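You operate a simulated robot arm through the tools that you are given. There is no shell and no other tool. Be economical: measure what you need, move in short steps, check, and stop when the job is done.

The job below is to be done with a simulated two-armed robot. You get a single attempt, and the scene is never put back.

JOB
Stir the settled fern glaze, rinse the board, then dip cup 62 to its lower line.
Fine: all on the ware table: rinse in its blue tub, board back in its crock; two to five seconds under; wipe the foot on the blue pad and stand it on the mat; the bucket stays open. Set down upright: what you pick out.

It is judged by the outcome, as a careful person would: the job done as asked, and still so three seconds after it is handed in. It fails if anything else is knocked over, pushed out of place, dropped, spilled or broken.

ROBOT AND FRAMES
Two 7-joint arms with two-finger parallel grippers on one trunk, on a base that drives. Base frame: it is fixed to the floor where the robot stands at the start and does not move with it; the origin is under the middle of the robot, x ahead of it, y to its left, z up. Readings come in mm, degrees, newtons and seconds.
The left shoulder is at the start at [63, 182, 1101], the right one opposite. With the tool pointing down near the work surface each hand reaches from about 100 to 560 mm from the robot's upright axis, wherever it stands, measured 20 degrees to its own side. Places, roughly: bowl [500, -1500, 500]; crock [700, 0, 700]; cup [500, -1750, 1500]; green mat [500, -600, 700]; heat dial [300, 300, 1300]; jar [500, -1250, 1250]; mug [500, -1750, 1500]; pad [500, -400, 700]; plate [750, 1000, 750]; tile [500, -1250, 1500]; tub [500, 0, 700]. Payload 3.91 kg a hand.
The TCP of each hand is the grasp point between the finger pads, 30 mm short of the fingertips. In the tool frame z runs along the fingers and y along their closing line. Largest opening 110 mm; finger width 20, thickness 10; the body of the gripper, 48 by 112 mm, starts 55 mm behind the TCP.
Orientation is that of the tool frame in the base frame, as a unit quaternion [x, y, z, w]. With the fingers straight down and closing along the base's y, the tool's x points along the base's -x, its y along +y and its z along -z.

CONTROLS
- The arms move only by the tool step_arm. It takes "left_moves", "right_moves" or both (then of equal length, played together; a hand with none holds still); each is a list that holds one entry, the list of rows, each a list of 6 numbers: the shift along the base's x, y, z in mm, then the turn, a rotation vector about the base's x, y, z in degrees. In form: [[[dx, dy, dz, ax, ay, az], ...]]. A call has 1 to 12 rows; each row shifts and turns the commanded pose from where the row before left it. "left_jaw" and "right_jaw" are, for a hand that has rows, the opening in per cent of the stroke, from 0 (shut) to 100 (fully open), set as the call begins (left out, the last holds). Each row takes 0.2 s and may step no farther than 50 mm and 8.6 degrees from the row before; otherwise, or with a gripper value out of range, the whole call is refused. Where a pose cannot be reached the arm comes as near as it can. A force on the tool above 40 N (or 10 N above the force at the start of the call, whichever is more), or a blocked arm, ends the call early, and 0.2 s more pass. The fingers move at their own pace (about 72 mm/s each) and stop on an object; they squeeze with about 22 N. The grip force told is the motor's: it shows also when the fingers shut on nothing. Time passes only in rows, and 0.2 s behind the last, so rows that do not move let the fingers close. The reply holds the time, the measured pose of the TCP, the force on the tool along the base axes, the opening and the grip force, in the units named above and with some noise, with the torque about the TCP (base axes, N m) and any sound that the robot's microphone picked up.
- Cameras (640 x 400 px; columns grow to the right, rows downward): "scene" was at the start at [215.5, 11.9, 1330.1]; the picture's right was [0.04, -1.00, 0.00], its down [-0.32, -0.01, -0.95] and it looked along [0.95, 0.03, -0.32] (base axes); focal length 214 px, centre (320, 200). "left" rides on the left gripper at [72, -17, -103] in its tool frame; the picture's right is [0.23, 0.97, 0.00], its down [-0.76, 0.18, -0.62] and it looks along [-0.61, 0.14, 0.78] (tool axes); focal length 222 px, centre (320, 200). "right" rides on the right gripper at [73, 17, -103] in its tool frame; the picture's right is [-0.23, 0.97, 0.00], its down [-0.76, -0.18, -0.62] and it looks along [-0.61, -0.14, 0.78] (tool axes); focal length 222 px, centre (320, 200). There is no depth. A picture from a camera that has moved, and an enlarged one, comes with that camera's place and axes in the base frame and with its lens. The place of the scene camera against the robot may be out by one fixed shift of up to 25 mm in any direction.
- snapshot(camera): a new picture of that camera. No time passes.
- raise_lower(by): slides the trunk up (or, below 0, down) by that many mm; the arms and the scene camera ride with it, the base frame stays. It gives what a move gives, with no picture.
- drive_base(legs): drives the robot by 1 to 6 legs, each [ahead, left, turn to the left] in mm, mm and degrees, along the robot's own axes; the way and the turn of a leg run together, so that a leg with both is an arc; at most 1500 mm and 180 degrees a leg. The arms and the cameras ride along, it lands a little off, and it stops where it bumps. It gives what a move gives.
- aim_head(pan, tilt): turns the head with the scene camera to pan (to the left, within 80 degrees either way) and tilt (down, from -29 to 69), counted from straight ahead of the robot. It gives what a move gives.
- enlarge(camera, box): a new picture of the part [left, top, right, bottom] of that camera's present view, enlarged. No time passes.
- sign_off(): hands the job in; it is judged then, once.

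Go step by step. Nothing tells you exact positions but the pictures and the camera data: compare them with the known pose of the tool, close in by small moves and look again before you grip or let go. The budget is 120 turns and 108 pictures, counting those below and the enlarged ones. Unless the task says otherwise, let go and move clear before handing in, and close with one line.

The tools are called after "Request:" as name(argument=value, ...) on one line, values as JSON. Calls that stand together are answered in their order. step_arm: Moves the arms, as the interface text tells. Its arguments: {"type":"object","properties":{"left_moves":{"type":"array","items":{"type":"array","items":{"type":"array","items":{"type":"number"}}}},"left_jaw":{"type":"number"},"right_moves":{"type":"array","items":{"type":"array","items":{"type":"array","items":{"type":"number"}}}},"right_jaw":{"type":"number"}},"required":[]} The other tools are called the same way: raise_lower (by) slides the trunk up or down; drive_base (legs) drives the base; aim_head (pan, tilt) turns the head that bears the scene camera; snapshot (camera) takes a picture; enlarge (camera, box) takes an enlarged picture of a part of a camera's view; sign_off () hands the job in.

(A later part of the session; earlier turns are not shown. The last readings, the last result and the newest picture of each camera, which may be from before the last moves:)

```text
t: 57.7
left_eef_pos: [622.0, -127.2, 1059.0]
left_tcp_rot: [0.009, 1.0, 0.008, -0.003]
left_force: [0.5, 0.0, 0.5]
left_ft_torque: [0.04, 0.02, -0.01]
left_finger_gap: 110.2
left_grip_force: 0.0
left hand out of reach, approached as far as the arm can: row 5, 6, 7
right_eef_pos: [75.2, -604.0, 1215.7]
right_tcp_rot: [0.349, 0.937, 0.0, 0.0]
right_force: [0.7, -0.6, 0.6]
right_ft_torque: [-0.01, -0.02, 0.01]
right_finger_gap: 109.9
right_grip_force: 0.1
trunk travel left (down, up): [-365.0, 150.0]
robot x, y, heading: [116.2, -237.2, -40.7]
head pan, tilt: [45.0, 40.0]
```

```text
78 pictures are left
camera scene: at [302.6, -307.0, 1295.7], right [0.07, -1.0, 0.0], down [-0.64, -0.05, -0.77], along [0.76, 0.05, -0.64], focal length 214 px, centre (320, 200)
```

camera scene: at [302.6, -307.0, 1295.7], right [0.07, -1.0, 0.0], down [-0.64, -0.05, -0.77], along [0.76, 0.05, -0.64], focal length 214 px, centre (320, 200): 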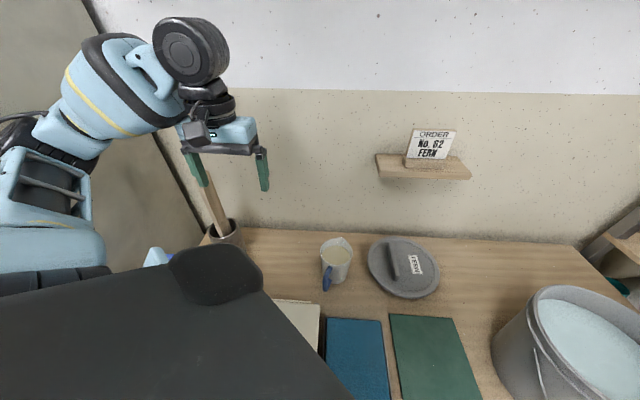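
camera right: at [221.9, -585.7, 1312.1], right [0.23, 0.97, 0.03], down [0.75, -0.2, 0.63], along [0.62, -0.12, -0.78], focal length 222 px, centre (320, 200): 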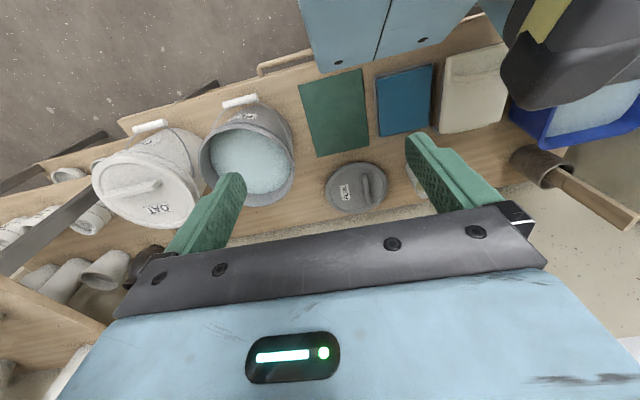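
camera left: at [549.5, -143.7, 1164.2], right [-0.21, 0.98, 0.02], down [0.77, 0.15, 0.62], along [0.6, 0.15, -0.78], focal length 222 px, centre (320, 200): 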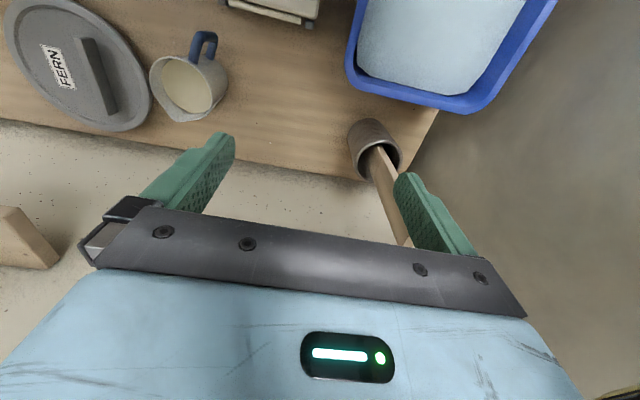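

The reach is short with the tool straight down at this height, so I'll tilt the fingers forward about 60° and approach the board from the front, then look again.

Request:
step_arm(left_moves=[[[-5, 19, -9, 0, -8.5, 0], [-5, 19, -9, 0, -8.5, 0], [-5, 19, -9, 0, -8.5, 0], [-5, 19, -9, 0, -8.5, 0], [0, 19, -9, 0, -8.5, 0], [0, 19, -9, 0, -8.5, 0], [0, 19, -9, 0, -8.5, 0]]])

Request:
snapshot(camera="left")

Request:
snapshot(camera="scene")

```text
t: 59.5
left_eef_pos: [759.1, -124.6, 1056.8]
left_tcp_rot: [0.112, 0.86, -0.03, 0.497]
left_force: [0.4, -0.5, 0.6]
left_ft_torque: [0.03, -0.04, 0.06]
left_finger_gap: 110.0
left_grip_force: 0.1
left hand out of reach, approached as far as the arm can: row 2, 3, 4, 5, 6, 7
right_eef_pos: [2.3, -619.8, 1206.7]
right_tcp_rot: [0.439, 0.899, 0.01, -0.003]
right_force: [-1.0, 0.5, -0.1]
right_ft_torque: [-0.06, -0.08, -0.03]
right_finger_gap: 110.0
right_grip_force: 0.1
trunk travel left (down, up): [-365.0, 150.0]
robot x, y, heading: [121.9, -243.2, -52.1]
head pan, tilt: [45.0, 40.0]
stopped in row 7 (left hand): the arm was blocked; the commanded pose is now the measured one
```

```text
77 pictures are left
camera left: at [632.1, -110.9, 1047.7], right [0.11, 0.98, -0.14], down [-0.12, 0.15, 0.98], along [0.99, -0.09, 0.14], focal length 222 px, centre (320, 200)
```

left: 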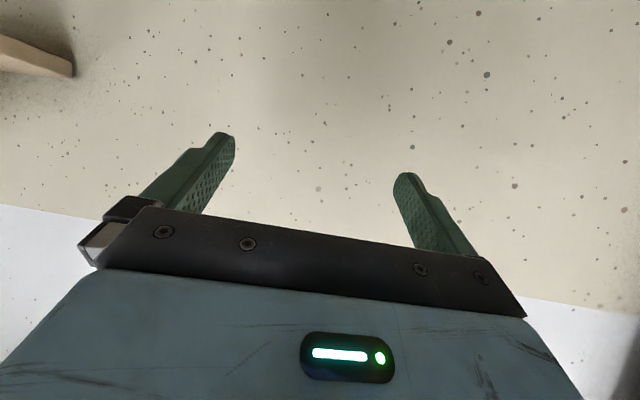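

```text
76 pictures are left
camera scene: at [281.4, -372.1, 1293.0], right [-0.12, -0.99, -0.02], down [-0.64, 0.1, -0.77], along [0.76, -0.08, -0.64], focal length 214 px, centre (320, 200)
```

scene: 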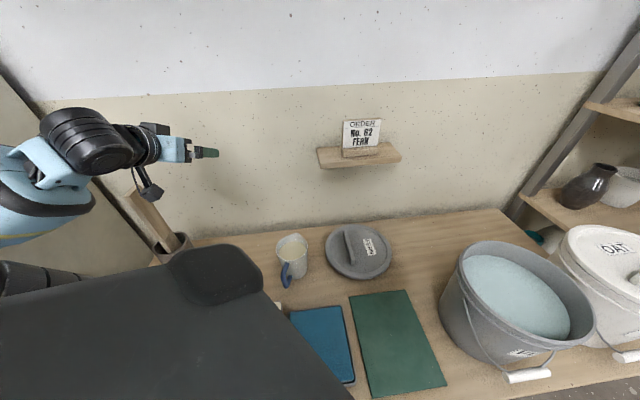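

The left elbow jams against the panel on that side, so I'll use the right arm for the board instead. First I back the base off and bring the left arm back to tool-down.

Request:
drive_base(legs=[[20, -110, 0]])

Request:
step_arm(left_moves=[[[-40, -20, 0, 0, 8.5, 0], [-40, -20, 0, 0, 8.5, 0], [-40, -20, 0, 0, 8.5, 0], [-40, -10, 0, 0, 8.5, 0], [-40, 0, 0, 0, 8.5, 0], [-40, 0, 0, 0, 8.5, 0], [0, 0, 0, 0, 8.5, 0]]])

Request:
snapshot(camera="scene")

```text
t: 61.2
left_eef_pos: [682.9, -173.6, 1053.5]
left_tcp_rot: [0.097, 0.862, -0.036, 0.497]
left_force: [0.3, 0.0, 0.1]
left_ft_torque: [0.0, 0.01, -0.01]
left_finger_gap: 109.8
left_grip_force: 0.1
right_eef_pos: [-68.2, -677.4, 1215.2]
right_tcp_rot: [0.435, 0.901, 0.0, 0.001]
right_force: [-1.2, 0.0, 0.3]
right_ft_torque: [0.04, 0.0, 0.02]
right_finger_gap: 110.1
right_grip_force: 0.0
trunk travel left (down, up): [-365.0, 150.0]
robot x, y, heading: [39.8, -325.4, -51.5]
head pan, tilt: [45.0, 40.0]
```

```text
t: 62.8
left_eef_pos: [502.2, -233.5, 1083.8]
left_tcp_rot: [0.066, 0.995, -0.08, 0.002]
left_force: [0.3, -0.1, 1.0]
left_ft_torque: [-0.08, 0.0, 0.01]
left_finger_gap: 109.6
left_grip_force: 0.0
left hand out of reach, approached as far as the arm can: row 1, 2, 3, 4, 5, 6
right_eef_pos: [-69.1, -678.9, 1215.0]
right_tcp_rot: [0.435, 0.9, 0.0, 0.0]
right_force: [-0.3, -0.7, 0.1]
right_ft_torque: [-0.01, 0.05, -0.03]
right_finger_gap: 109.9
right_grip_force: 0.0
trunk travel left (down, up): [-365.0, 150.0]
robot x, y, heading: [41.4, -323.5, -51.7]
head pan, tilt: [45.0, 40.0]
```

```text
75 pictures are left
camera scene: at [209.1, -426.2, 1295.8], right [-0.11, -0.99, 0.0], down [-0.64, 0.07, -0.77], along [0.76, -0.09, -0.64], focal length 214 px, centre (320, 200)
```

scene: 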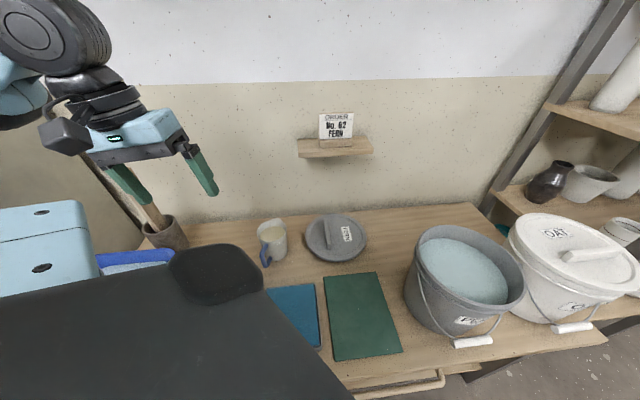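

The board is still in the crock and the table undisturbed. I'll tuck the left hand in front of me, low enough to clear the head, before turning left.

Request:
step_arm(left_moves=[[[-19, -33, -23, 0, 0, -6.4], [-19, -33, -23, 0, 0, -6.4], [-19, -33, -23, 0, 0, -6.4], [-19, -33, -23, 0, 0, -6.4], [-19, -33, -23, 0, 0, -6.4], [-19, -33, -23, 0, 0, -6.4], [-19, -33, -23, 0, 0, -6.4], [-19, -33, -23, 0, 0, -6.4]]])

Request:
aim_head(pan=0, tilt=40)

Request:
snapshot(camera="scene")

```text
t: 64.6
left_eef_pos: [387.9, -512.9, 924.1]
left_tcp_rot: [0.491, 0.868, -0.073, -0.031]
left_force: [-0.5, 0.2, -0.4]
left_ft_torque: [0.01, 0.01, 0.01]
left_finger_gap: 110.3
left_grip_force: 0.0
left hand out of reach, approached as far as the arm can: row 1, 2, 3, 4
right_eef_pos: [-68.2, -679.8, 1214.9]
right_tcp_rot: [0.434, 0.901, -0.001, 0.0]
right_force: [0.3, 0.2, 0.9]
right_ft_torque: [0.0, -0.01, -0.02]
right_finger_gap: 109.9
right_grip_force: 0.1
trunk travel left (down, up): [-365.0, 150.0]
robot x, y, heading: [41.6, -323.0, -51.2]
head pan, tilt: [45.0, 40.0]
```

```text
t: 65.7
left_eef_pos: [387.6, -512.4, 923.9]
left_tcp_rot: [0.489, 0.869, -0.073, -0.031]
left_force: [-0.9, 1.1, 1.1]
left_ft_torque: [0.01, -0.02, -0.02]
left_finger_gap: 110.1
left_grip_force: 0.2
right_eef_pos: [-68.0, -678.0, 1214.1]
right_tcp_rot: [0.434, 0.901, 0.0, 0.001]
right_force: [0.2, 0.1, 0.7]
right_ft_torque: [0.04, -0.03, 0.03]
right_finger_gap: 109.9
right_grip_force: 0.0
trunk travel left (down, up): [-365.0, 150.0]
robot x, y, heading: [42.1, -323.9, -51.6]
head pan, tilt: [0.0, 40.0]
```

```text
74 pictures are left
camera scene: at [177.4, -483.0, 1295.8], right [-0.78, -0.62, 0.0], down [-0.4, 0.5, -0.77], along [0.48, -0.6, -0.64], focal length 214 px, centre (320, 200)
```

scene: 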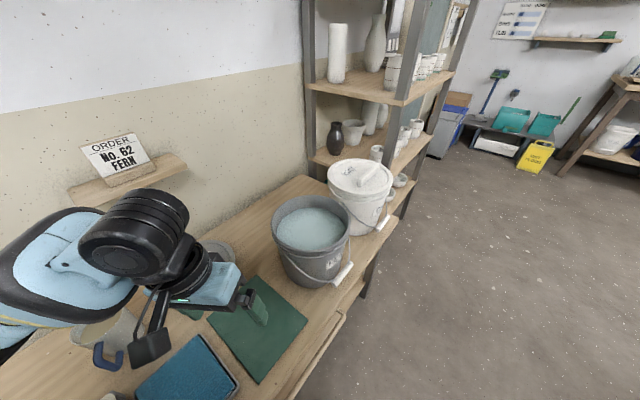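

Clear. Now turn left to about +12° and set up near [60, −250], with the left hand staying tucked over the tub side.

Request:
drive_base(legs=[[0, 0, 63], [0, 50, 0]])

Request:
aim_head(pan=15, tilt=35)

Request:
snapshot(camera="scene")

```text
t: 69.6
left_eef_pos: [355.2, -54.7, 924.7]
left_tcp_rot: [-0.037, 0.996, -0.078, 0.011]
left_force: [-0.2, -0.1, 0.3]
left_ft_torque: [-0.03, -0.02, 0.0]
left_finger_gap: 110.2
left_grip_force: 0.1
right_eef_pos: [297.4, -536.4, 1214.5]
right_tcp_rot: [-0.1, 0.995, 0.0, 0.001]
right_force: [-0.6, 0.5, -0.1]
right_ft_torque: [0.03, 0.0, 0.02]
right_finger_gap: 110.0
right_grip_force: 0.1
trunk travel left (down, up): [-365.0, 150.0]
robot x, y, heading: [33.7, -275.8, 11.6]
head pan, tilt: [0.0, 40.0]
```

```text
t: 70.4
left_eef_pos: [355.0, -54.1, 924.5]
left_tcp_rot: [-0.037, 0.996, -0.078, 0.012]
left_force: [0.4, 0.1, -0.3]
left_ft_torque: [-0.01, 0.02, 0.02]
left_finger_gap: 110.1
left_grip_force: 0.1
right_eef_pos: [297.7, -535.3, 1214.3]
right_tcp_rot: [-0.1, 0.995, 0.0, 0.001]
right_force: [0.1, 0.6, 0.2]
right_ft_torque: [0.01, -0.04, -0.03]
right_finger_gap: 110.1
right_grip_force: 0.1
trunk travel left (down, up): [-365.0, 150.0]
robot x, y, heading: [28.8, -274.9, 11.5]
head pan, tilt: [15.0, 35.0]
```

```text
73 pictures are left
camera scene: at [238.7, -204.9, 1303.5], right [0.45, -0.9, 0.0], down [-0.51, -0.26, -0.82], along [0.73, 0.37, -0.57], focal length 214 px, centre (320, 200)
```

scene: 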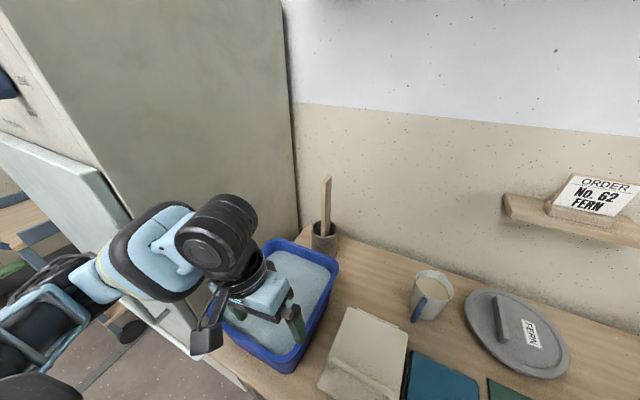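

Now the view is good: the board stands nearly upright in the crock at about [732, 18]. I'll bring the right hand forward, yawed about 31° and tilted 60°, towards a standoff in front of it.

Request:
step_arm(right_moves=[[[30, 30, -10, 0, 0, 6.5], [30, 30, -10, 0, 0, 6.5], [30, 30, -10, 0, 0, 6.5], [30, 35, -15, 4.38, -7.29, 0], [30, 35, -15, 4.38, -7.29, 0], [30, 35, -15, 4.38, -7.29, 0], [30, 35, -15, 4.38, -7.29, 0], [30, 35, -15, 4.38, -7.29, 0], [30, 35, -15, 4.38, -7.29, 0], [30, 35, -15, 4.38, -7.29, 0]]])

Request:
snapshot(camera="right")

Request:
snapshot(camera="scene")

```text
t: 72.6
left_eef_pos: [354.7, -53.7, 923.4]
left_tcp_rot: [-0.038, 0.996, -0.078, 0.011]
left_force: [-0.3, -0.5, -0.1]
left_ft_torque: [-0.03, -0.01, 0.02]
left_finger_gap: 110.1
left_grip_force: 0.0
right_eef_pos: [593.6, -222.0, 1076.7]
right_tcp_rot: [-0.231, 0.836, 0.134, 0.48]
right_force: [1.2, 0.1, -0.4]
right_ft_torque: [0.03, -0.02, 0.0]
right_finger_gap: 110.1
right_grip_force: 0.2
right hand out of reach, approached as far as the arm can: row 10
trunk travel left (down, up): [-365.0, 150.0]
robot x, y, heading: [32.9, -279.1, 11.4]
head pan, tilt: [15.0, 35.0]
```

```text
72 pictures are left
camera right: at [477.6, -272.6, 1066.8], right [-0.4, 0.89, 0.2], down [-0.04, -0.23, 0.97], along [0.91, 0.38, 0.13], focal length 222 px, centre (320, 200)
```

right: 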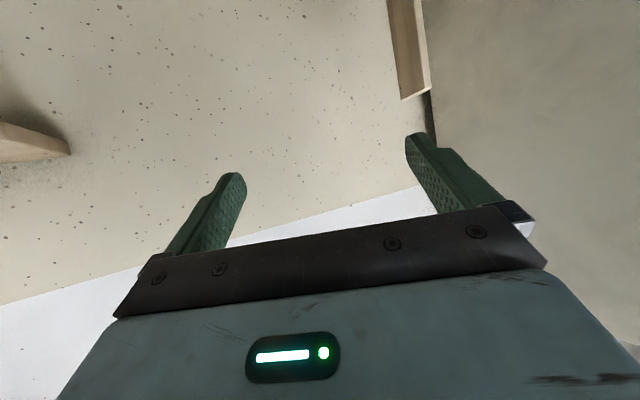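

```text
71 pictures are left
camera scene: at [238.9, -205.0, 1303.4], right [0.45, -0.89, 0.0], down [-0.51, -0.26, -0.82], along [0.73, 0.37, -0.57], focal length 214 px, centre (320, 200)
```

scene: 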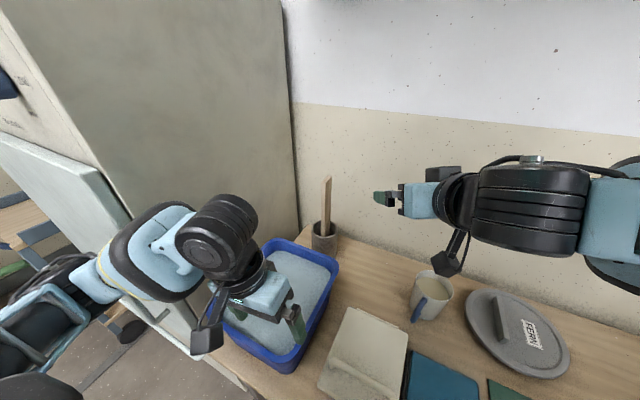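

Board top appears at about [730, 17, 986]. I'll enlarge to see which way its faces lie.

Request:
enlarge(camera="right", box=[350, 0, 470, 120])

Request:
enlarge(camera="scene", box=[280, 160, 380, 260])

```text
3.33 times, centred on (410, 60) of right
camera zoom: at [477.6, -272.6, 1066.8], right [-0.4, 0.89, 0.2], down [-0.04, -0.23, 0.97], along [0.91, 0.38, 0.13], focal length 740 px, centre (20, 667)
```

zoom: 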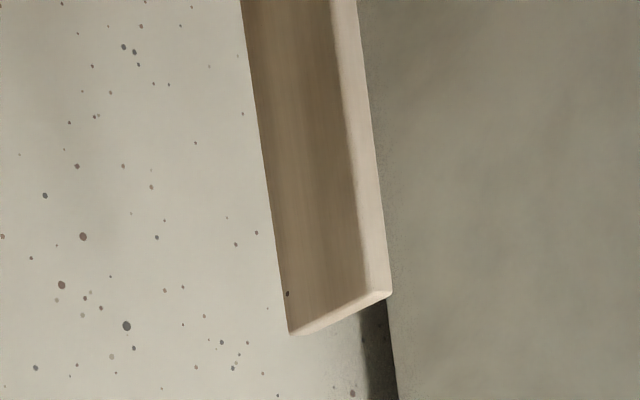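

```text
4.00 times, centred on (330, 210) of scene
camera zoom: at [238.9, -205.0, 1303.4], right [0.45, -0.89, 0.0], down [-0.51, -0.26, -0.82], along [0.73, 0.37, -0.57], focal length 858 px, centre (280, 160)
```

zoom: 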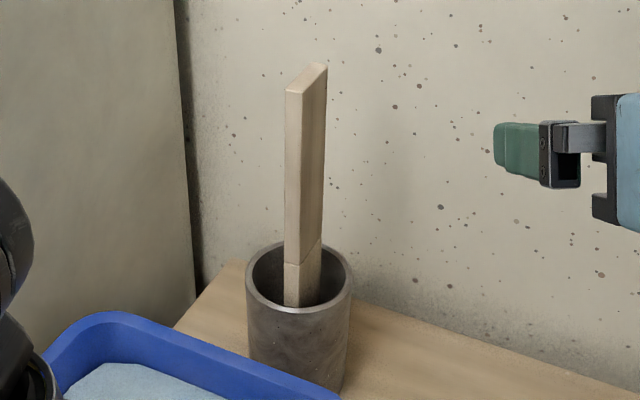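

The board's broad face lies roughly along yaw 11°, ~13 mm thick. I'll drive ahead 60 mm for reach, then bring the right hand to the standoff at yaw ≈25°.

Request:
drive_base(legs=[[60, 0, 0]])

Request:
step_arm(right_moves=[[[-10, 40, -25, 0, 0, -3], [-10, 40, -25, 0, 0, -3], [-5, 40, -25, 0, 0, 0], [0, 40, -25, 0, 0, 0]]])

Request:
snapshot(camera="right")

Request:
snapshot(camera="scene")

```text
t: 73.4
left_eef_pos: [360.0, -51.5, 922.7]
left_tcp_rot: [-0.045, 0.996, -0.075, 0.007]
left_force: [-0.3, 0.1, 0.4]
left_ft_torque: [0.0, 0.01, -0.04]
left_finger_gap: 110.0
left_grip_force: 0.1
right_eef_pos: [600.4, -221.7, 1079.7]
right_tcp_rot: [-0.235, 0.834, 0.137, 0.48]
right_force: [0.1, -0.5, -0.4]
right_ft_torque: [0.02, 0.0, 0.03]
right_finger_gap: 109.9
right_grip_force: 0.0
trunk travel left (down, up): [-365.0, 150.0]
robot x, y, heading: [46.1, -276.5, 12.0]
head pan, tilt: [15.0, 35.0]
stopped in leg 1: the robot was blocked; the commanded pose is now the measured one
```

```text
t: 74.4
left_eef_pos: [359.1, -52.4, 922.3]
left_tcp_rot: [-0.044, 0.996, -0.075, 0.009]
left_force: [0.3, -0.6, 0.0]
left_ft_torque: [-0.02, -0.01, 0.0]
left_finger_gap: 110.0
left_grip_force: 0.2
right_eef_pos: [593.7, -231.9, 1051.3]
right_tcp_rot: [-0.189, 0.844, 0.111, 0.489]
right_force: [0.9, 0.2, 0.0]
right_ft_torque: [0.0, -0.04, -0.01]
right_finger_gap: 110.3
right_grip_force: 0.0
right hand out of reach, approached as far as the arm can: row 1, 2, 3, 4
trunk travel left (down, up): [-365.0, 150.0]
robot x, y, heading: [46.8, -275.2, 11.8]
head pan, tilt: [15.0, 35.0]
```

```text
68 pictures are left
camera right: at [473.9, -270.0, 1040.3], right [-0.31, 0.93, 0.2], down [-0.07, -0.23, 0.97], along [0.95, 0.29, 0.14], focal length 222 px, centre (320, 200)
```

right: 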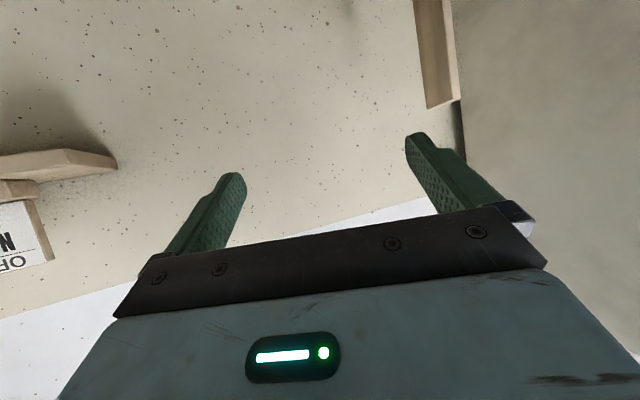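

```text
67 pictures are left
camera scene: at [243.1, -207.7, 1305.4], right [0.45, -0.89, 0.0], down [-0.51, -0.25, -0.82], along [0.74, 0.37, -0.57], focal length 214 px, centre (320, 200)
```

scene: 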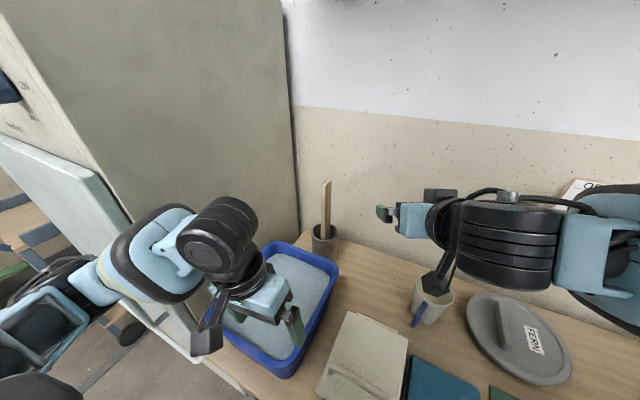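

The right arm is at an awkward angle here and the base blocked. The better stance is further left (about [60, 60]) with the right arm reaching straight ahead, so I'll untilt the right hand, tuck the left one closer, then reposition.

Request:
step_arm(right_moves=[[[-40, -25, 8, -3.6, 7.7, 0], [-40, -25, 8, -3.6, 7.7, 0], [-40, -25, 8, -3.6, 7.7, 0], [-40, -25, 8, -3.6, 7.7, 0], [-40, -25, 8, -3.6, 7.7, 0], [-40, -25, 8, -3.6, 7.7, 0], [-40, -25, 8, -3.6, 7.7, 0]]], left_moves=[[[-20, -12, 0, 0, 0, 0], [-20, -12, 0, 0, 0, 0], [-20, -12, 0, 0, 0, 0], [-20, -12, 0, 0, 0, 0], [-20, -12, 0, 0, 0, 0], [-20, -12, 0, 0, 0, 0], [-20, -12, 0, 0, 0, 0]]])

Request:
snapshot(camera="scene")

```text
t: 75.6
left_eef_pos: [300.7, -102.7, 919.3]
left_tcp_rot: [-0.073, 0.995, -0.069, 0.009]
left_force: [0.6, -0.7, -0.3]
left_ft_torque: [0.01, 0.06, 0.0]
left_finger_gap: 109.7
left_grip_force: 0.0
left hand out of reach, approached as far as the arm can: row 3, 4, 5, 6
right_eef_pos: [398.2, -343.8, 1085.8]
right_tcp_rot: [-0.215, 0.965, 0.034, 0.148]
right_force: [16.1, 2.0, -3.1]
right_ft_torque: [-0.01, 0.8, 0.27]
right_finger_gap: 109.9
right_grip_force: 0.0
trunk travel left (down, up): [-365.0, 150.0]
robot x, y, heading: [44.4, -271.3, 12.7]
head pan, tilt: [15.0, 35.0]
stopped in row 6 (right hand): the force on the tool passed its limit at 202 N (the readings are from after the stop); the commanded pose is now the measured one
```

```text
66 pictures are left
camera scene: at [238.1, -196.7, 1304.7], right [0.47, -0.88, 0.0], down [-0.5, -0.27, -0.82], along [0.73, 0.38, -0.57], focal length 214 px, centre (320, 200)
```

scene: 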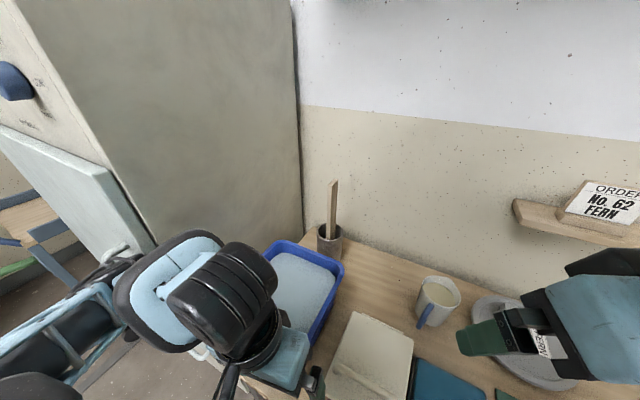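

The right wrist brushed the robot's own body; I'll move it outward to the right, finishing the untilt.

Request:
step_arm(right_moves=[[[20, -40, 0, 0, 0, 0], [0, -45, 10, 0, 0, 0], [0, -45, 10, -3.6, 7.7, 0], [-10, -40, 10, -3.6, 7.7, 0]]])

Request:
drive_base(legs=[[-60, 0, -2], [0, 300, 0]])

Request:
aim_head(pan=-5, tilt=35)

Request:
snapshot(camera="scene")

```text
t: 76.6
left_eef_pos: [299.2, -102.6, 920.0]
left_tcp_rot: [-0.066, 0.995, -0.071, 0.01]
left_force: [0.1, 0.1, 0.2]
left_ft_torque: [-0.01, -0.01, 0.0]
left_finger_gap: 110.1
left_grip_force: 0.0
right_eef_pos: [407.7, -514.6, 1117.6]
right_tcp_rot: [-0.217, 0.976, 0.0, 0.007]
right_force: [-0.3, -0.1, -0.2]
right_ft_torque: [-0.04, -0.02, 0.04]
right_finger_gap: 110.0
right_grip_force: 0.1
trunk travel left (down, up): [-365.0, 150.0]
robot x, y, heading: [47.5, -274.8, 12.7]
head pan, tilt: [15.0, 35.0]
```

```text
t: 80.5
left_eef_pos: [206.2, 165.0, 918.6]
left_tcp_rot: [-0.038, 0.997, -0.073, 0.002]
left_force: [-0.4, -0.4, 0.0]
left_ft_torque: [0.02, 0.0, -0.03]
left_finger_gap: 109.8
left_grip_force: 0.1
right_eef_pos: [299.9, -248.4, 1112.1]
right_tcp_rot: [-0.194, 0.981, 0.002, 0.001]
right_force: [-0.2, 0.2, -0.3]
right_ft_torque: [0.0, -0.02, 0.01]
right_finger_gap: 110.0
right_grip_force: 0.1
trunk travel left (down, up): [-365.0, 150.0]
robot x, y, heading: [-65.3, 10.0, 9.8]
head pan, tilt: [15.0, 35.0]
```

```text
t: 81.3
left_eef_pos: [206.3, 165.8, 918.7]
left_tcp_rot: [-0.039, 0.997, -0.072, 0.002]
left_force: [0.1, -0.8, -0.1]
left_ft_torque: [0.02, -0.01, 0.02]
left_finger_gap: 109.9
left_grip_force: 0.0
right_eef_pos: [298.7, -247.5, 1111.6]
right_tcp_rot: [-0.194, 0.981, 0.002, 0.001]
right_force: [-0.1, 0.4, -0.5]
right_ft_torque: [0.03, -0.02, 0.01]
right_finger_gap: 109.9
right_grip_force: 0.1
trunk travel left (down, up): [-365.0, 150.0]
robot x, y, heading: [-64.9, 13.3, 9.7]
head pan, tilt: [-5.0, 35.0]
```

```text
65 pictures are left
camera scene: at [151.1, 50.1, 1303.4], right [0.09, -1.0, 0.0], down [-0.57, -0.05, -0.82], along [0.82, 0.07, -0.57], focal length 214 px, centre (320, 200)
```

scene: 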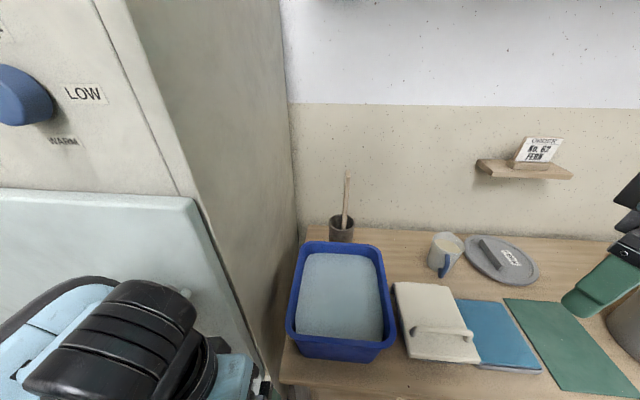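

Very clear now: crock and tub straight ahead. I'll tuck the left hand inward from the kiln, then move the base to about [30, −10] with heading 20°.

Request:
step_arm(left_moves=[[[-5, -25, 0, 0, 0, 0], [-5, -25, 0, 0, 0, 0], [-10, -28, 0, 0, 0, 0]]])

Request:
drive_base(legs=[[86, -47, 10]])

Request:
snapshot(camera="scene")

```text
t: 82.1
left_eef_pos: [188.1, 85.6, 919.3]
left_tcp_rot: [-0.039, 0.997, -0.072, 0.004]
left_force: [-0.5, 0.3, -0.7]
left_ft_torque: [0.0, 0.0, 0.02]
left_finger_gap: 109.7
left_grip_force: 0.1
right_eef_pos: [300.2, -248.5, 1111.3]
right_tcp_rot: [-0.194, 0.981, 0.002, 0.001]
right_force: [-0.4, 0.3, -0.2]
right_ft_torque: [0.04, -0.03, 0.0]
right_finger_gap: 110.0
right_grip_force: 0.0
trunk travel left (down, up): [-365.0, 150.0]
robot x, y, heading: [-62.9, 15.0, 9.8]
head pan, tilt: [-5.0, 35.0]
```

```text
t: 83.2
left_eef_pos: [257.2, 102.8, 922.2]
left_tcp_rot: [-0.121, 0.99, -0.072, 0.015]
left_force: [-0.8, 0.0, -0.3]
left_ft_torque: [0.02, 0.02, 0.0]
left_finger_gap: 109.9
left_grip_force: 0.2
right_eef_pos: [426.0, -206.2, 1115.5]
right_tcp_rot: [-0.278, 0.961, 0.002, 0.006]
right_force: [0.7, 0.1, -0.4]
right_ft_torque: [-0.01, 0.01, 0.0]
right_finger_gap: 109.8
right_grip_force: 0.0
trunk travel left (down, up): [-365.0, 150.0]
robot x, y, heading: [27.8, -13.1, 19.7]
head pan, tilt: [-5.0, 35.0]
```

```text
64 pictures are left
camera scene: at [228.0, 60.2, 1305.3], right [0.26, -0.97, 0.0], down [-0.55, -0.15, -0.82], along [0.8, 0.21, -0.57], focal length 214 px, centre (320, 200)
```

scene: 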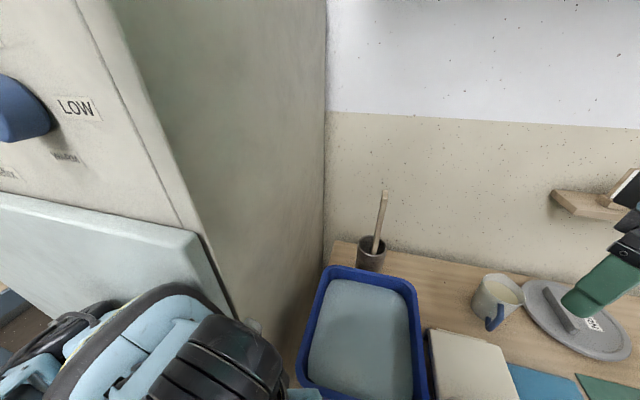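

Good stance. Now I bring the right hand to a standoff in front of the board, yaw ≈17°, tilted ≈50°.

Request:
step_arm(right_moves=[[[26, 24, -20, 0, 0, -7.5], [26, 24, -20, 0, 0, -7.5], [26, 24, -20, 2.48, -8.13, 0], [26, 24, -20, 2.48, -8.13, 0], [26, 24, -20, 2.48, -8.13, 0], [26, 24, -20, 2.48, -8.13, 0], [26, 24, -20, 2.48, -8.13, 0], [26, 24, -20, 2.48, -8.13, 0]]])

Request:
snapshot(camera="right")

Request:
snapshot(camera="scene")

```text
t: 85.0
left_eef_pos: [256.4, 104.5, 921.8]
left_tcp_rot: [-0.12, 0.99, -0.073, 0.015]
left_force: [0.6, 0.9, 0.3]
left_ft_torque: [0.01, -0.03, 0.04]
left_finger_gap: 110.3
left_grip_force: 0.0
right_eef_pos: [638.5, -10.2, 954.2]
right_tcp_rot: [-0.136, 0.89, 0.065, 0.431]
right_force: [-0.5, 0.4, 0.3]
right_ft_torque: [-0.03, 0.03, 0.01]
right_finger_gap: 110.0
right_grip_force: 0.2
trunk travel left (down, up): [-365.0, 150.0]
robot x, y, heading: [28.1, -7.5, 20.0]
head pan, tilt: [-5.0, 35.0]
```

```text
63 pictures are left
camera right: at [514.6, -31.9, 962.4], right [-0.16, 0.97, 0.18], down [0.04, -0.17, 0.98], along [0.99, 0.16, -0.01], focal length 222 px, centre (320, 200)
```

right: 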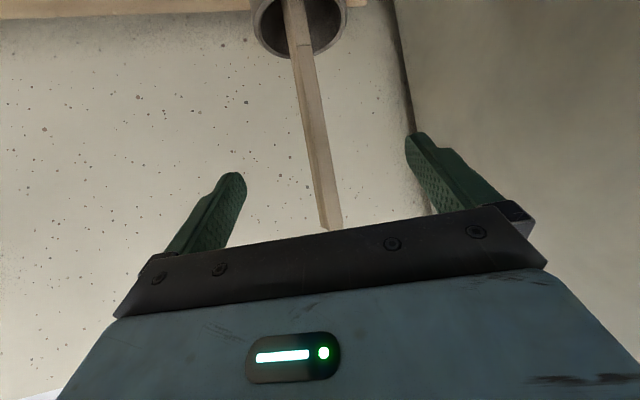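

```text
62 pictures are left
camera scene: at [229.0, 60.7, 1305.2], right [0.26, -0.97, 0.0], down [-0.55, -0.15, -0.82], along [0.8, 0.21, -0.57], focal length 214 px, centre (320, 200)
```

scene: 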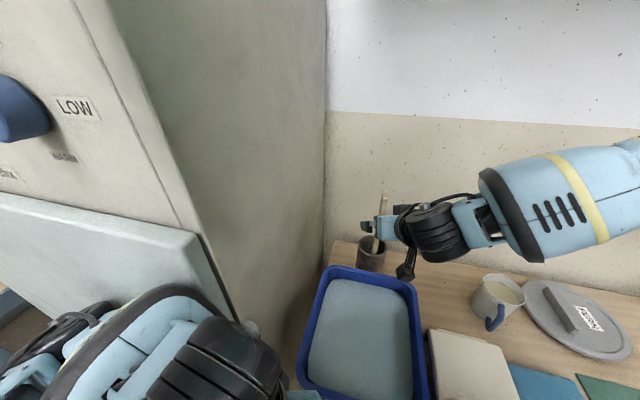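

The board passes between the open fingers. Advance to put the board between the pads, then close.

Request:
step_arm(right_moves=[[[32, 6, -3, 0, 0, 0], [32, 6, -3, 0, 0, 0], [31, 5, -2, 0, 0, 0]]])

Request:
snapshot(camera="right")

```text
t: 85.8
left_eef_pos: [256.0, 104.3, 920.9]
left_tcp_rot: [-0.12, 0.99, -0.073, 0.015]
left_force: [-0.6, -0.7, 0.4]
left_ft_torque: [0.03, 0.01, 0.0]
left_finger_gap: 110.2
left_grip_force: 0.0
right_eef_pos: [734.5, 3.5, 951.0]
right_tcp_rot: [-0.136, 0.889, 0.064, 0.432]
right_force: [-0.2, 0.8, 1.0]
right_ft_torque: [0.0, -0.02, 0.0]
right_finger_gap: 109.8
right_grip_force: 0.0
trunk travel left (down, up): [-365.0, 150.0]
robot x, y, heading: [27.4, -14.7, 19.8]
head pan, tilt: [-5.0, 35.0]
```

```text
61 pictures are left
camera right: at [609.9, -18.1, 958.3], right [-0.16, 0.97, 0.17], down [0.04, -0.17, 0.98], along [0.99, 0.16, -0.01], focal length 222 px, centre (320, 200)
```

right: 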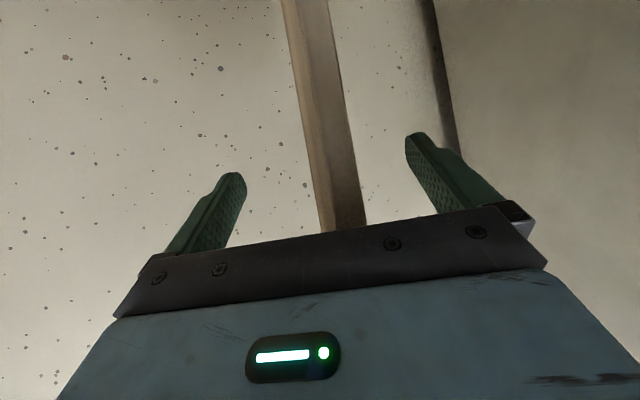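

The board is centred between the pads. Close the gripper.

Request:
step_arm(right_moves=[[[0, 0, 0, 0, 0, 0], [0, 0, 0, 0, 0, 0], [0, 0, 0, 0, 0, 0], [0, 0, 0, 0, 0, 0], [0, 0, 0, 0, 0, 0]]], right_jaw=0)

Request:
snapshot(camera="right")

Request:
snapshot(camera="scene")

```text
t: 87.0
left_eef_pos: [256.5, 103.9, 921.2]
left_tcp_rot: [-0.118, 0.99, -0.074, 0.015]
left_force: [0.2, -0.1, 0.1]
left_ft_torque: [0.0, -0.01, 0.01]
left_finger_gap: 109.9
left_grip_force: 0.0
right_eef_pos: [734.4, 3.8, 950.2]
right_tcp_rot: [-0.136, 0.89, 0.064, 0.431]
right_force: [-0.1, 1.7, -0.2]
right_ft_torque: [0.46, -0.03, -0.05]
right_finger_gap: 13.7
right_grip_force: 21.4
trunk travel left (down, up): [-365.0, 150.0]
robot x, y, heading: [29.4, -12.3, 20.1]
head pan, tilt: [-5.0, 35.0]
```

```text
60 pictures are left
camera right: at [609.6, -17.7, 958.4], right [-0.16, 0.97, 0.17], down [0.04, -0.17, 0.98], along [0.99, 0.16, -0.01], focal length 222 px, centre (320, 200)
```

right: 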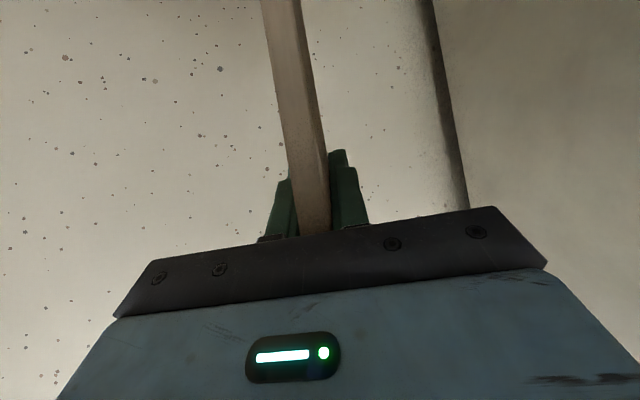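

```text
59 pictures are left
camera scene: at [229.1, 61.0, 1305.2], right [0.26, -0.97, 0.0], down [-0.55, -0.15, -0.82], along [0.8, 0.21, -0.57], focal length 214 px, centre (320, 200)
```

scene: 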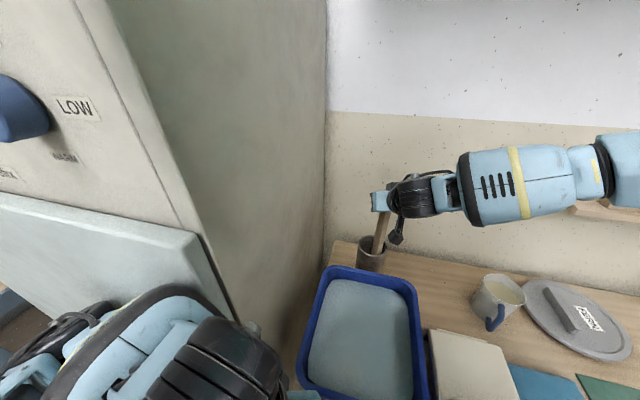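

The board is gripped (13.7 mm). I'll lift along its lean.

Request:
step_arm(right_moves=[[[4, 0, 25, 0, 0, 0], [4, 0, 25, 0, 0, 0], [4, 0, 25, 0, 0, 0]]])

Request:
snapshot(camera="scene")

```text
t: 87.8
left_eef_pos: [256.4, 103.8, 920.4]
left_tcp_rot: [-0.119, 0.99, -0.073, 0.015]
left_force: [0.2, -0.4, 0.8]
left_ft_torque: [0.01, -0.02, 0.02]
left_finger_gap: 110.0
left_grip_force: 0.2
right_eef_pos: [744.5, 4.0, 1023.8]
right_tcp_rot: [-0.136, 0.89, 0.063, 0.431]
right_force: [-0.4, -0.3, -1.2]
right_ft_torque: [0.04, -0.04, -0.01]
right_finger_gap: 14.0
right_grip_force: 21.7
trunk travel left (down, up): [-365.0, 150.0]
robot x, y, heading: [33.8, -14.0, 20.1]
head pan, tilt: [-5.0, 35.0]
```

```text
58 pictures are left
camera scene: at [229.1, 61.1, 1305.2], right [0.26, -0.97, 0.0], down [-0.55, -0.15, -0.82], along [0.8, 0.21, -0.57], focal length 214 px, centre (320, 200)
```

scene: 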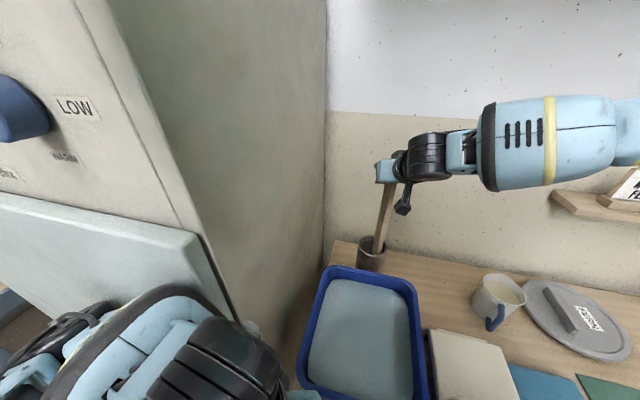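

Request:
step_arm(right_moves=[[[4, 0, 25, 0, 0, 0], [4, 0, 25, 0, 0, 0]]])

Request:
raise_lower(by=50)

Request:
snapshot(camera="scene")

```text
t: 88.4
left_eef_pos: [257.2, 104.0, 920.1]
left_tcp_rot: [-0.12, 0.99, -0.073, 0.015]
left_force: [0.1, 0.8, 0.5]
left_ft_torque: [-0.03, -0.03, -0.01]
left_finger_gap: 110.1
left_grip_force: 0.0
right_eef_pos: [752.6, 5.9, 1073.5]
right_tcp_rot: [-0.136, 0.89, 0.063, 0.431]
right_force: [-0.3, 0.1, -1.0]
right_ft_torque: [0.02, -0.02, -0.02]
right_finger_gap: 13.8
right_grip_force: 21.7
trunk travel left (down, up): [-365.0, 150.0]
robot x, y, heading: [33.1, -13.6, 19.7]
head pan, tilt: [-5.0, 35.0]
```

```text
t: 89.3
left_eef_pos: [261.7, 104.4, 973.2]
left_tcp_rot: [-0.122, 0.99, -0.074, 0.017]
left_force: [-0.2, -0.1, 0.4]
left_ft_torque: [0.01, 0.06, -0.01]
left_finger_gap: 109.9
left_grip_force: 0.1
right_eef_pos: [753.3, 2.6, 1123.3]
right_tcp_rot: [-0.137, 0.89, 0.064, 0.43]
right_force: [-0.3, -0.3, -0.6]
right_ft_torque: [0.05, -0.02, -0.02]
right_finger_gap: 13.7
right_grip_force: 22.3
trunk travel left (down, up): [-415.0, 100.0]
robot x, y, heading: [32.0, -11.4, 20.0]
head pan, tilt: [-5.0, 35.0]
```

```text
57 pictures are left
camera scene: at [213.4, 55.0, 1361.2], right [0.26, -0.97, 0.0], down [-0.55, -0.15, -0.82], along [0.8, 0.21, -0.57], focal length 214 px, centre (320, 200)
```

scene: 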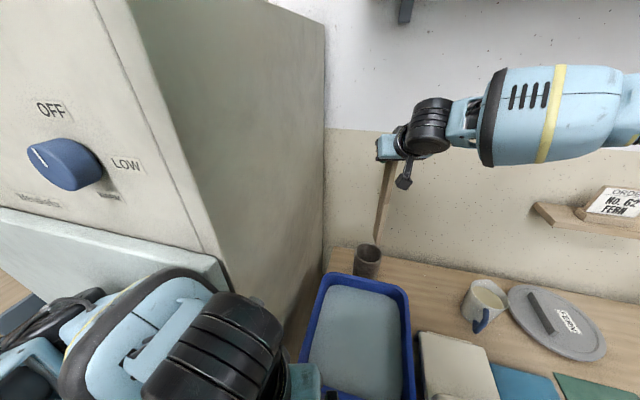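

The board is free of the crock; its lower end is about 257 mm below the grip. The bucket rim is around [420, −748, 915]. I'll raise the trunk, back off, square up, and drive to the bucket.

Request:
raise_lower(by=100)

Request:
drive_base(legs=[[-100, 0, 0], [0, 0, -20], [0, -470, 0]])

Request:
aim_head(pan=-18, tilt=40)

Request:
snapshot(camera="scene")

```text
t: 90.7
left_eef_pos: [264.6, 105.4, 1067.8]
left_tcp_rot: [-0.123, 0.99, -0.073, 0.009]
left_force: [0.3, -0.1, -1.0]
left_ft_torque: [0.01, 0.02, 0.01]
left_finger_gap: 110.1
left_grip_force: 0.1
right_eef_pos: [754.2, 2.0, 1233.8]
right_tcp_rot: [-0.136, 0.886, 0.066, 0.438]
right_force: [-0.4, 0.7, -0.8]
right_ft_torque: [0.03, -0.02, -0.04]
right_finger_gap: 13.6
right_grip_force: 21.5
trunk travel left (down, up): [-514.0, 0.0]
robot x, y, heading: [32.2, -10.9, 19.9]
head pan, tilt: [-5.0, 35.0]
```

```text
t: 97.2
left_eef_pos: [197.4, -485.1, 1068.0]
left_tcp_rot: [0.049, 0.996, -0.073, -0.003]
left_force: [0.1, 0.3, 0.3]
left_ft_torque: [0.03, 0.02, 0.0]
left_finger_gap: 109.9
left_grip_force: 0.1
right_eef_pos: [622.5, -745.9, 1236.2]
right_tcp_rot: [0.017, 0.896, -0.009, 0.444]
right_force: [0.1, 0.3, -1.1]
right_ft_torque: [0.05, -0.02, -0.02]
right_finger_gap: 13.8
right_grip_force: 22.1
trunk travel left (down, up): [-514.0, 0.0]
robot x, y, heading: [-61.1, -519.9, 0.4]
head pan, tilt: [-5.0, 35.0]
```

```text
t: 97.9
left_eef_pos: [198.2, -485.7, 1067.2]
left_tcp_rot: [0.049, 0.996, -0.073, -0.003]
left_force: [0.2, 0.0, 0.3]
left_ft_torque: [0.01, -0.01, -0.04]
left_finger_gap: 110.2
left_grip_force: 0.0
right_eef_pos: [622.6, -745.2, 1234.9]
right_tcp_rot: [0.017, 0.896, -0.01, 0.443]
right_force: [0.7, -0.4, -1.7]
right_ft_torque: [0.02, -0.02, 0.01]
right_finger_gap: 13.7
right_grip_force: 21.8
trunk travel left (down, up): [-514.0, 0.0]
robot x, y, heading: [-61.9, -514.4, 0.3]
head pan, tilt: [-18.0, 40.0]
```

```text
56 pictures are left
camera scene: at [29.9, -533.4, 1468.3], right [-0.3, -0.95, 0.0], down [-0.61, 0.2, -0.77], along [0.73, -0.23, -0.64], focal length 214 px, centre (320, 200)
```

scene: 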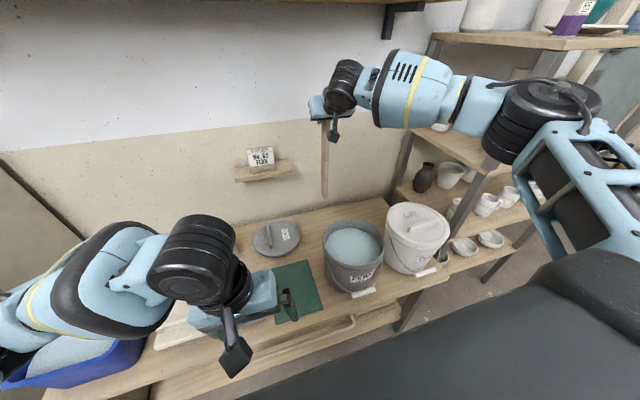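

Request:
enlarge(camera="scene", box=[280, 180, 440, 300])

```text
3.33 times, centred on (360, 240) of scene
camera zoom: at [29.9, -533.4, 1468.3], right [-0.3, -0.95, 0.0], down [-0.61, 0.2, -0.77], along [0.73, -0.23, -0.64], focal length 715 px, centre (187, 67)
```

zoom: 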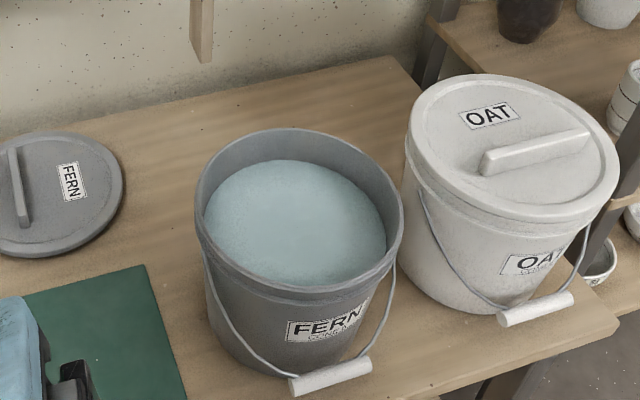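

The open FERN bucket's rim centre is about [420, −765], glaze ~35 mm under the rim. I'll bring the board over it, straightening it a little, then check.

Request:
step_arm(right_moves=[[[-45, -6, 0, -0.8, -1.8, 0], [-45, -6, 0, -0.8, -1.9, 0], [-45, -6, 0, 0, 0, 0], [-45, -5, 0, 0, 0, 0], [-10, 0, 0, 0, 0, 0]]])

Request:
snapshot(camera="scene")

Request:
snapshot(camera="right")

```text
t: 99.1
left_eef_pos: [196.9, -484.5, 1067.9]
left_tcp_rot: [0.048, 0.996, -0.074, -0.003]
left_force: [-0.1, 0.1, -0.8]
left_ft_torque: [-0.02, 0.01, -0.01]
left_finger_gap: 110.1
left_grip_force: 0.2
right_eef_pos: [434.5, -768.4, 1235.3]
right_tcp_rot: [0.012, 0.881, -0.022, 0.473]
right_force: [-0.1, -0.4, -0.8]
right_ft_torque: [-0.02, -0.05, 0.03]
right_finger_gap: 14.0
right_grip_force: 22.3
trunk travel left (down, up): [-514.0, 0.0]
robot x, y, heading: [-62.8, -515.0, 0.5]
head pan, tilt: [-18.0, 40.0]
```

```text
54 pictures are left
camera scene: at [30.6, -533.3, 1468.2], right [-0.3, -0.95, 0.0], down [-0.61, 0.2, -0.77], along [0.73, -0.23, -0.64], focal length 214 px, centre (320, 200)
```

scene: 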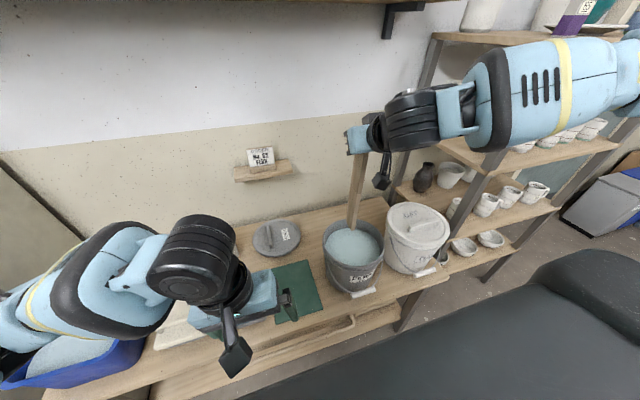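

```text
53 pictures are left
camera right: at [309.6, -746.3, 1231.8], right [0.16, 0.97, 0.16], down [-0.1, -0.15, 0.98], along [0.98, -0.18, 0.08], focal length 222 px, centre (320, 200)
```

right: 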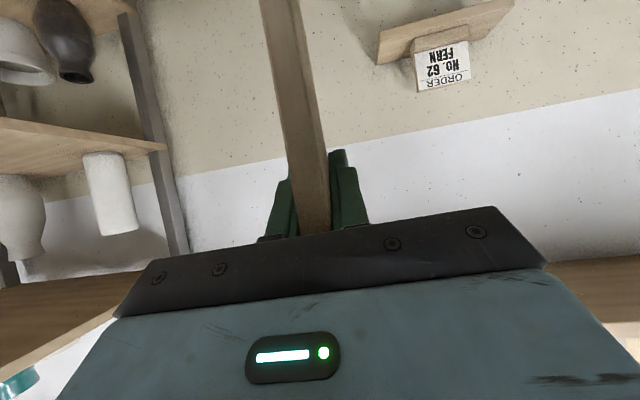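

Alignment looks good. Lower the board into the bucket in steps, watching the force.

Request:
step_arm(right_moves=[[[0, 0, -40, 0, 0, 0], [0, 0, -40, 0, 0, 0], [0, 0, -40, 0, 0, 0], [0, 0, -30, 0, 0, 0]]])

Request:
snapshot(camera="scene")

```text
t: 100.1
left_eef_pos: [197.4, -484.7, 1068.3]
left_tcp_rot: [0.048, 0.996, -0.073, -0.003]
left_force: [0.5, -0.3, 0.3]
left_ft_torque: [0.0, -0.01, 0.0]
left_finger_gap: 110.1
left_grip_force: 0.0
right_eef_pos: [434.6, -768.7, 1086.1]
right_tcp_rot: [0.011, 0.881, -0.021, 0.472]
right_force: [-0.4, -0.7, -1.1]
right_ft_torque: [-0.03, 0.01, 0.01]
right_finger_gap: 13.9
right_grip_force: 22.1
trunk travel left (down, up): [-514.0, 0.0]
robot x, y, heading: [-63.6, -516.1, -0.0]
head pan, tilt: [-18.0, 40.0]
```

```text
52 pictures are left
camera scene: at [30.6, -533.5, 1468.2], right [-0.3, -0.95, 0.0], down [-0.61, 0.2, -0.77], along [0.73, -0.23, -0.64], focal length 214 px, centre (320, 200)
```

scene: 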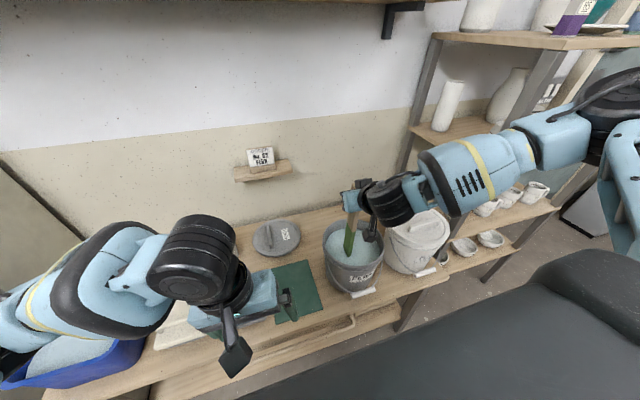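

Request:
step_arm(right_moves=[[[0, 0, -35, 0, 0, 0], [0, 0, -35, 0, 0, 0], [0, 0, -25, 0, 0, 0]]])

Request:
enlarge(camera="scene", box=[280, 160, 440, 300])

```text
t: 100.9
left_eef_pos: [197.5, -484.4, 1067.5]
left_tcp_rot: [0.048, 0.996, -0.072, -0.002]
left_force: [0.1, -0.2, -0.5]
left_ft_torque: [0.0, 0.02, 0.03]
left_finger_gap: 110.2
left_grip_force: 0.1
right_eef_pos: [432.9, -771.3, 991.1]
right_tcp_rot: [0.011, 0.88, -0.021, 0.474]
right_force: [0.5, 0.3, -0.6]
right_ft_torque: [-0.04, -0.02, -0.02]
right_finger_gap: 13.9
right_grip_force: 22.5
trunk travel left (down, up): [-514.0, 0.0]
robot x, y, heading: [-63.7, -519.6, 0.2]
head pan, tilt: [-18.0, 40.0]
```

```text
2.86 times, centred on (360, 230) of scene
camera zoom: at [30.3, -532.5, 1468.3], right [-0.3, -0.95, 0.0], down [-0.61, 0.2, -0.77], along [0.73, -0.23, -0.64], focal length 613 px, centre (206, 114)
```

zoom: 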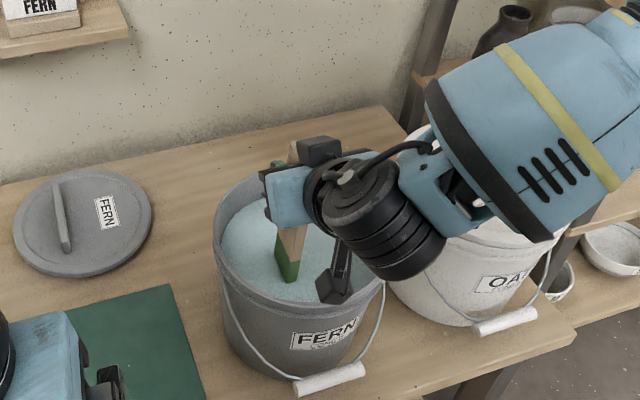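

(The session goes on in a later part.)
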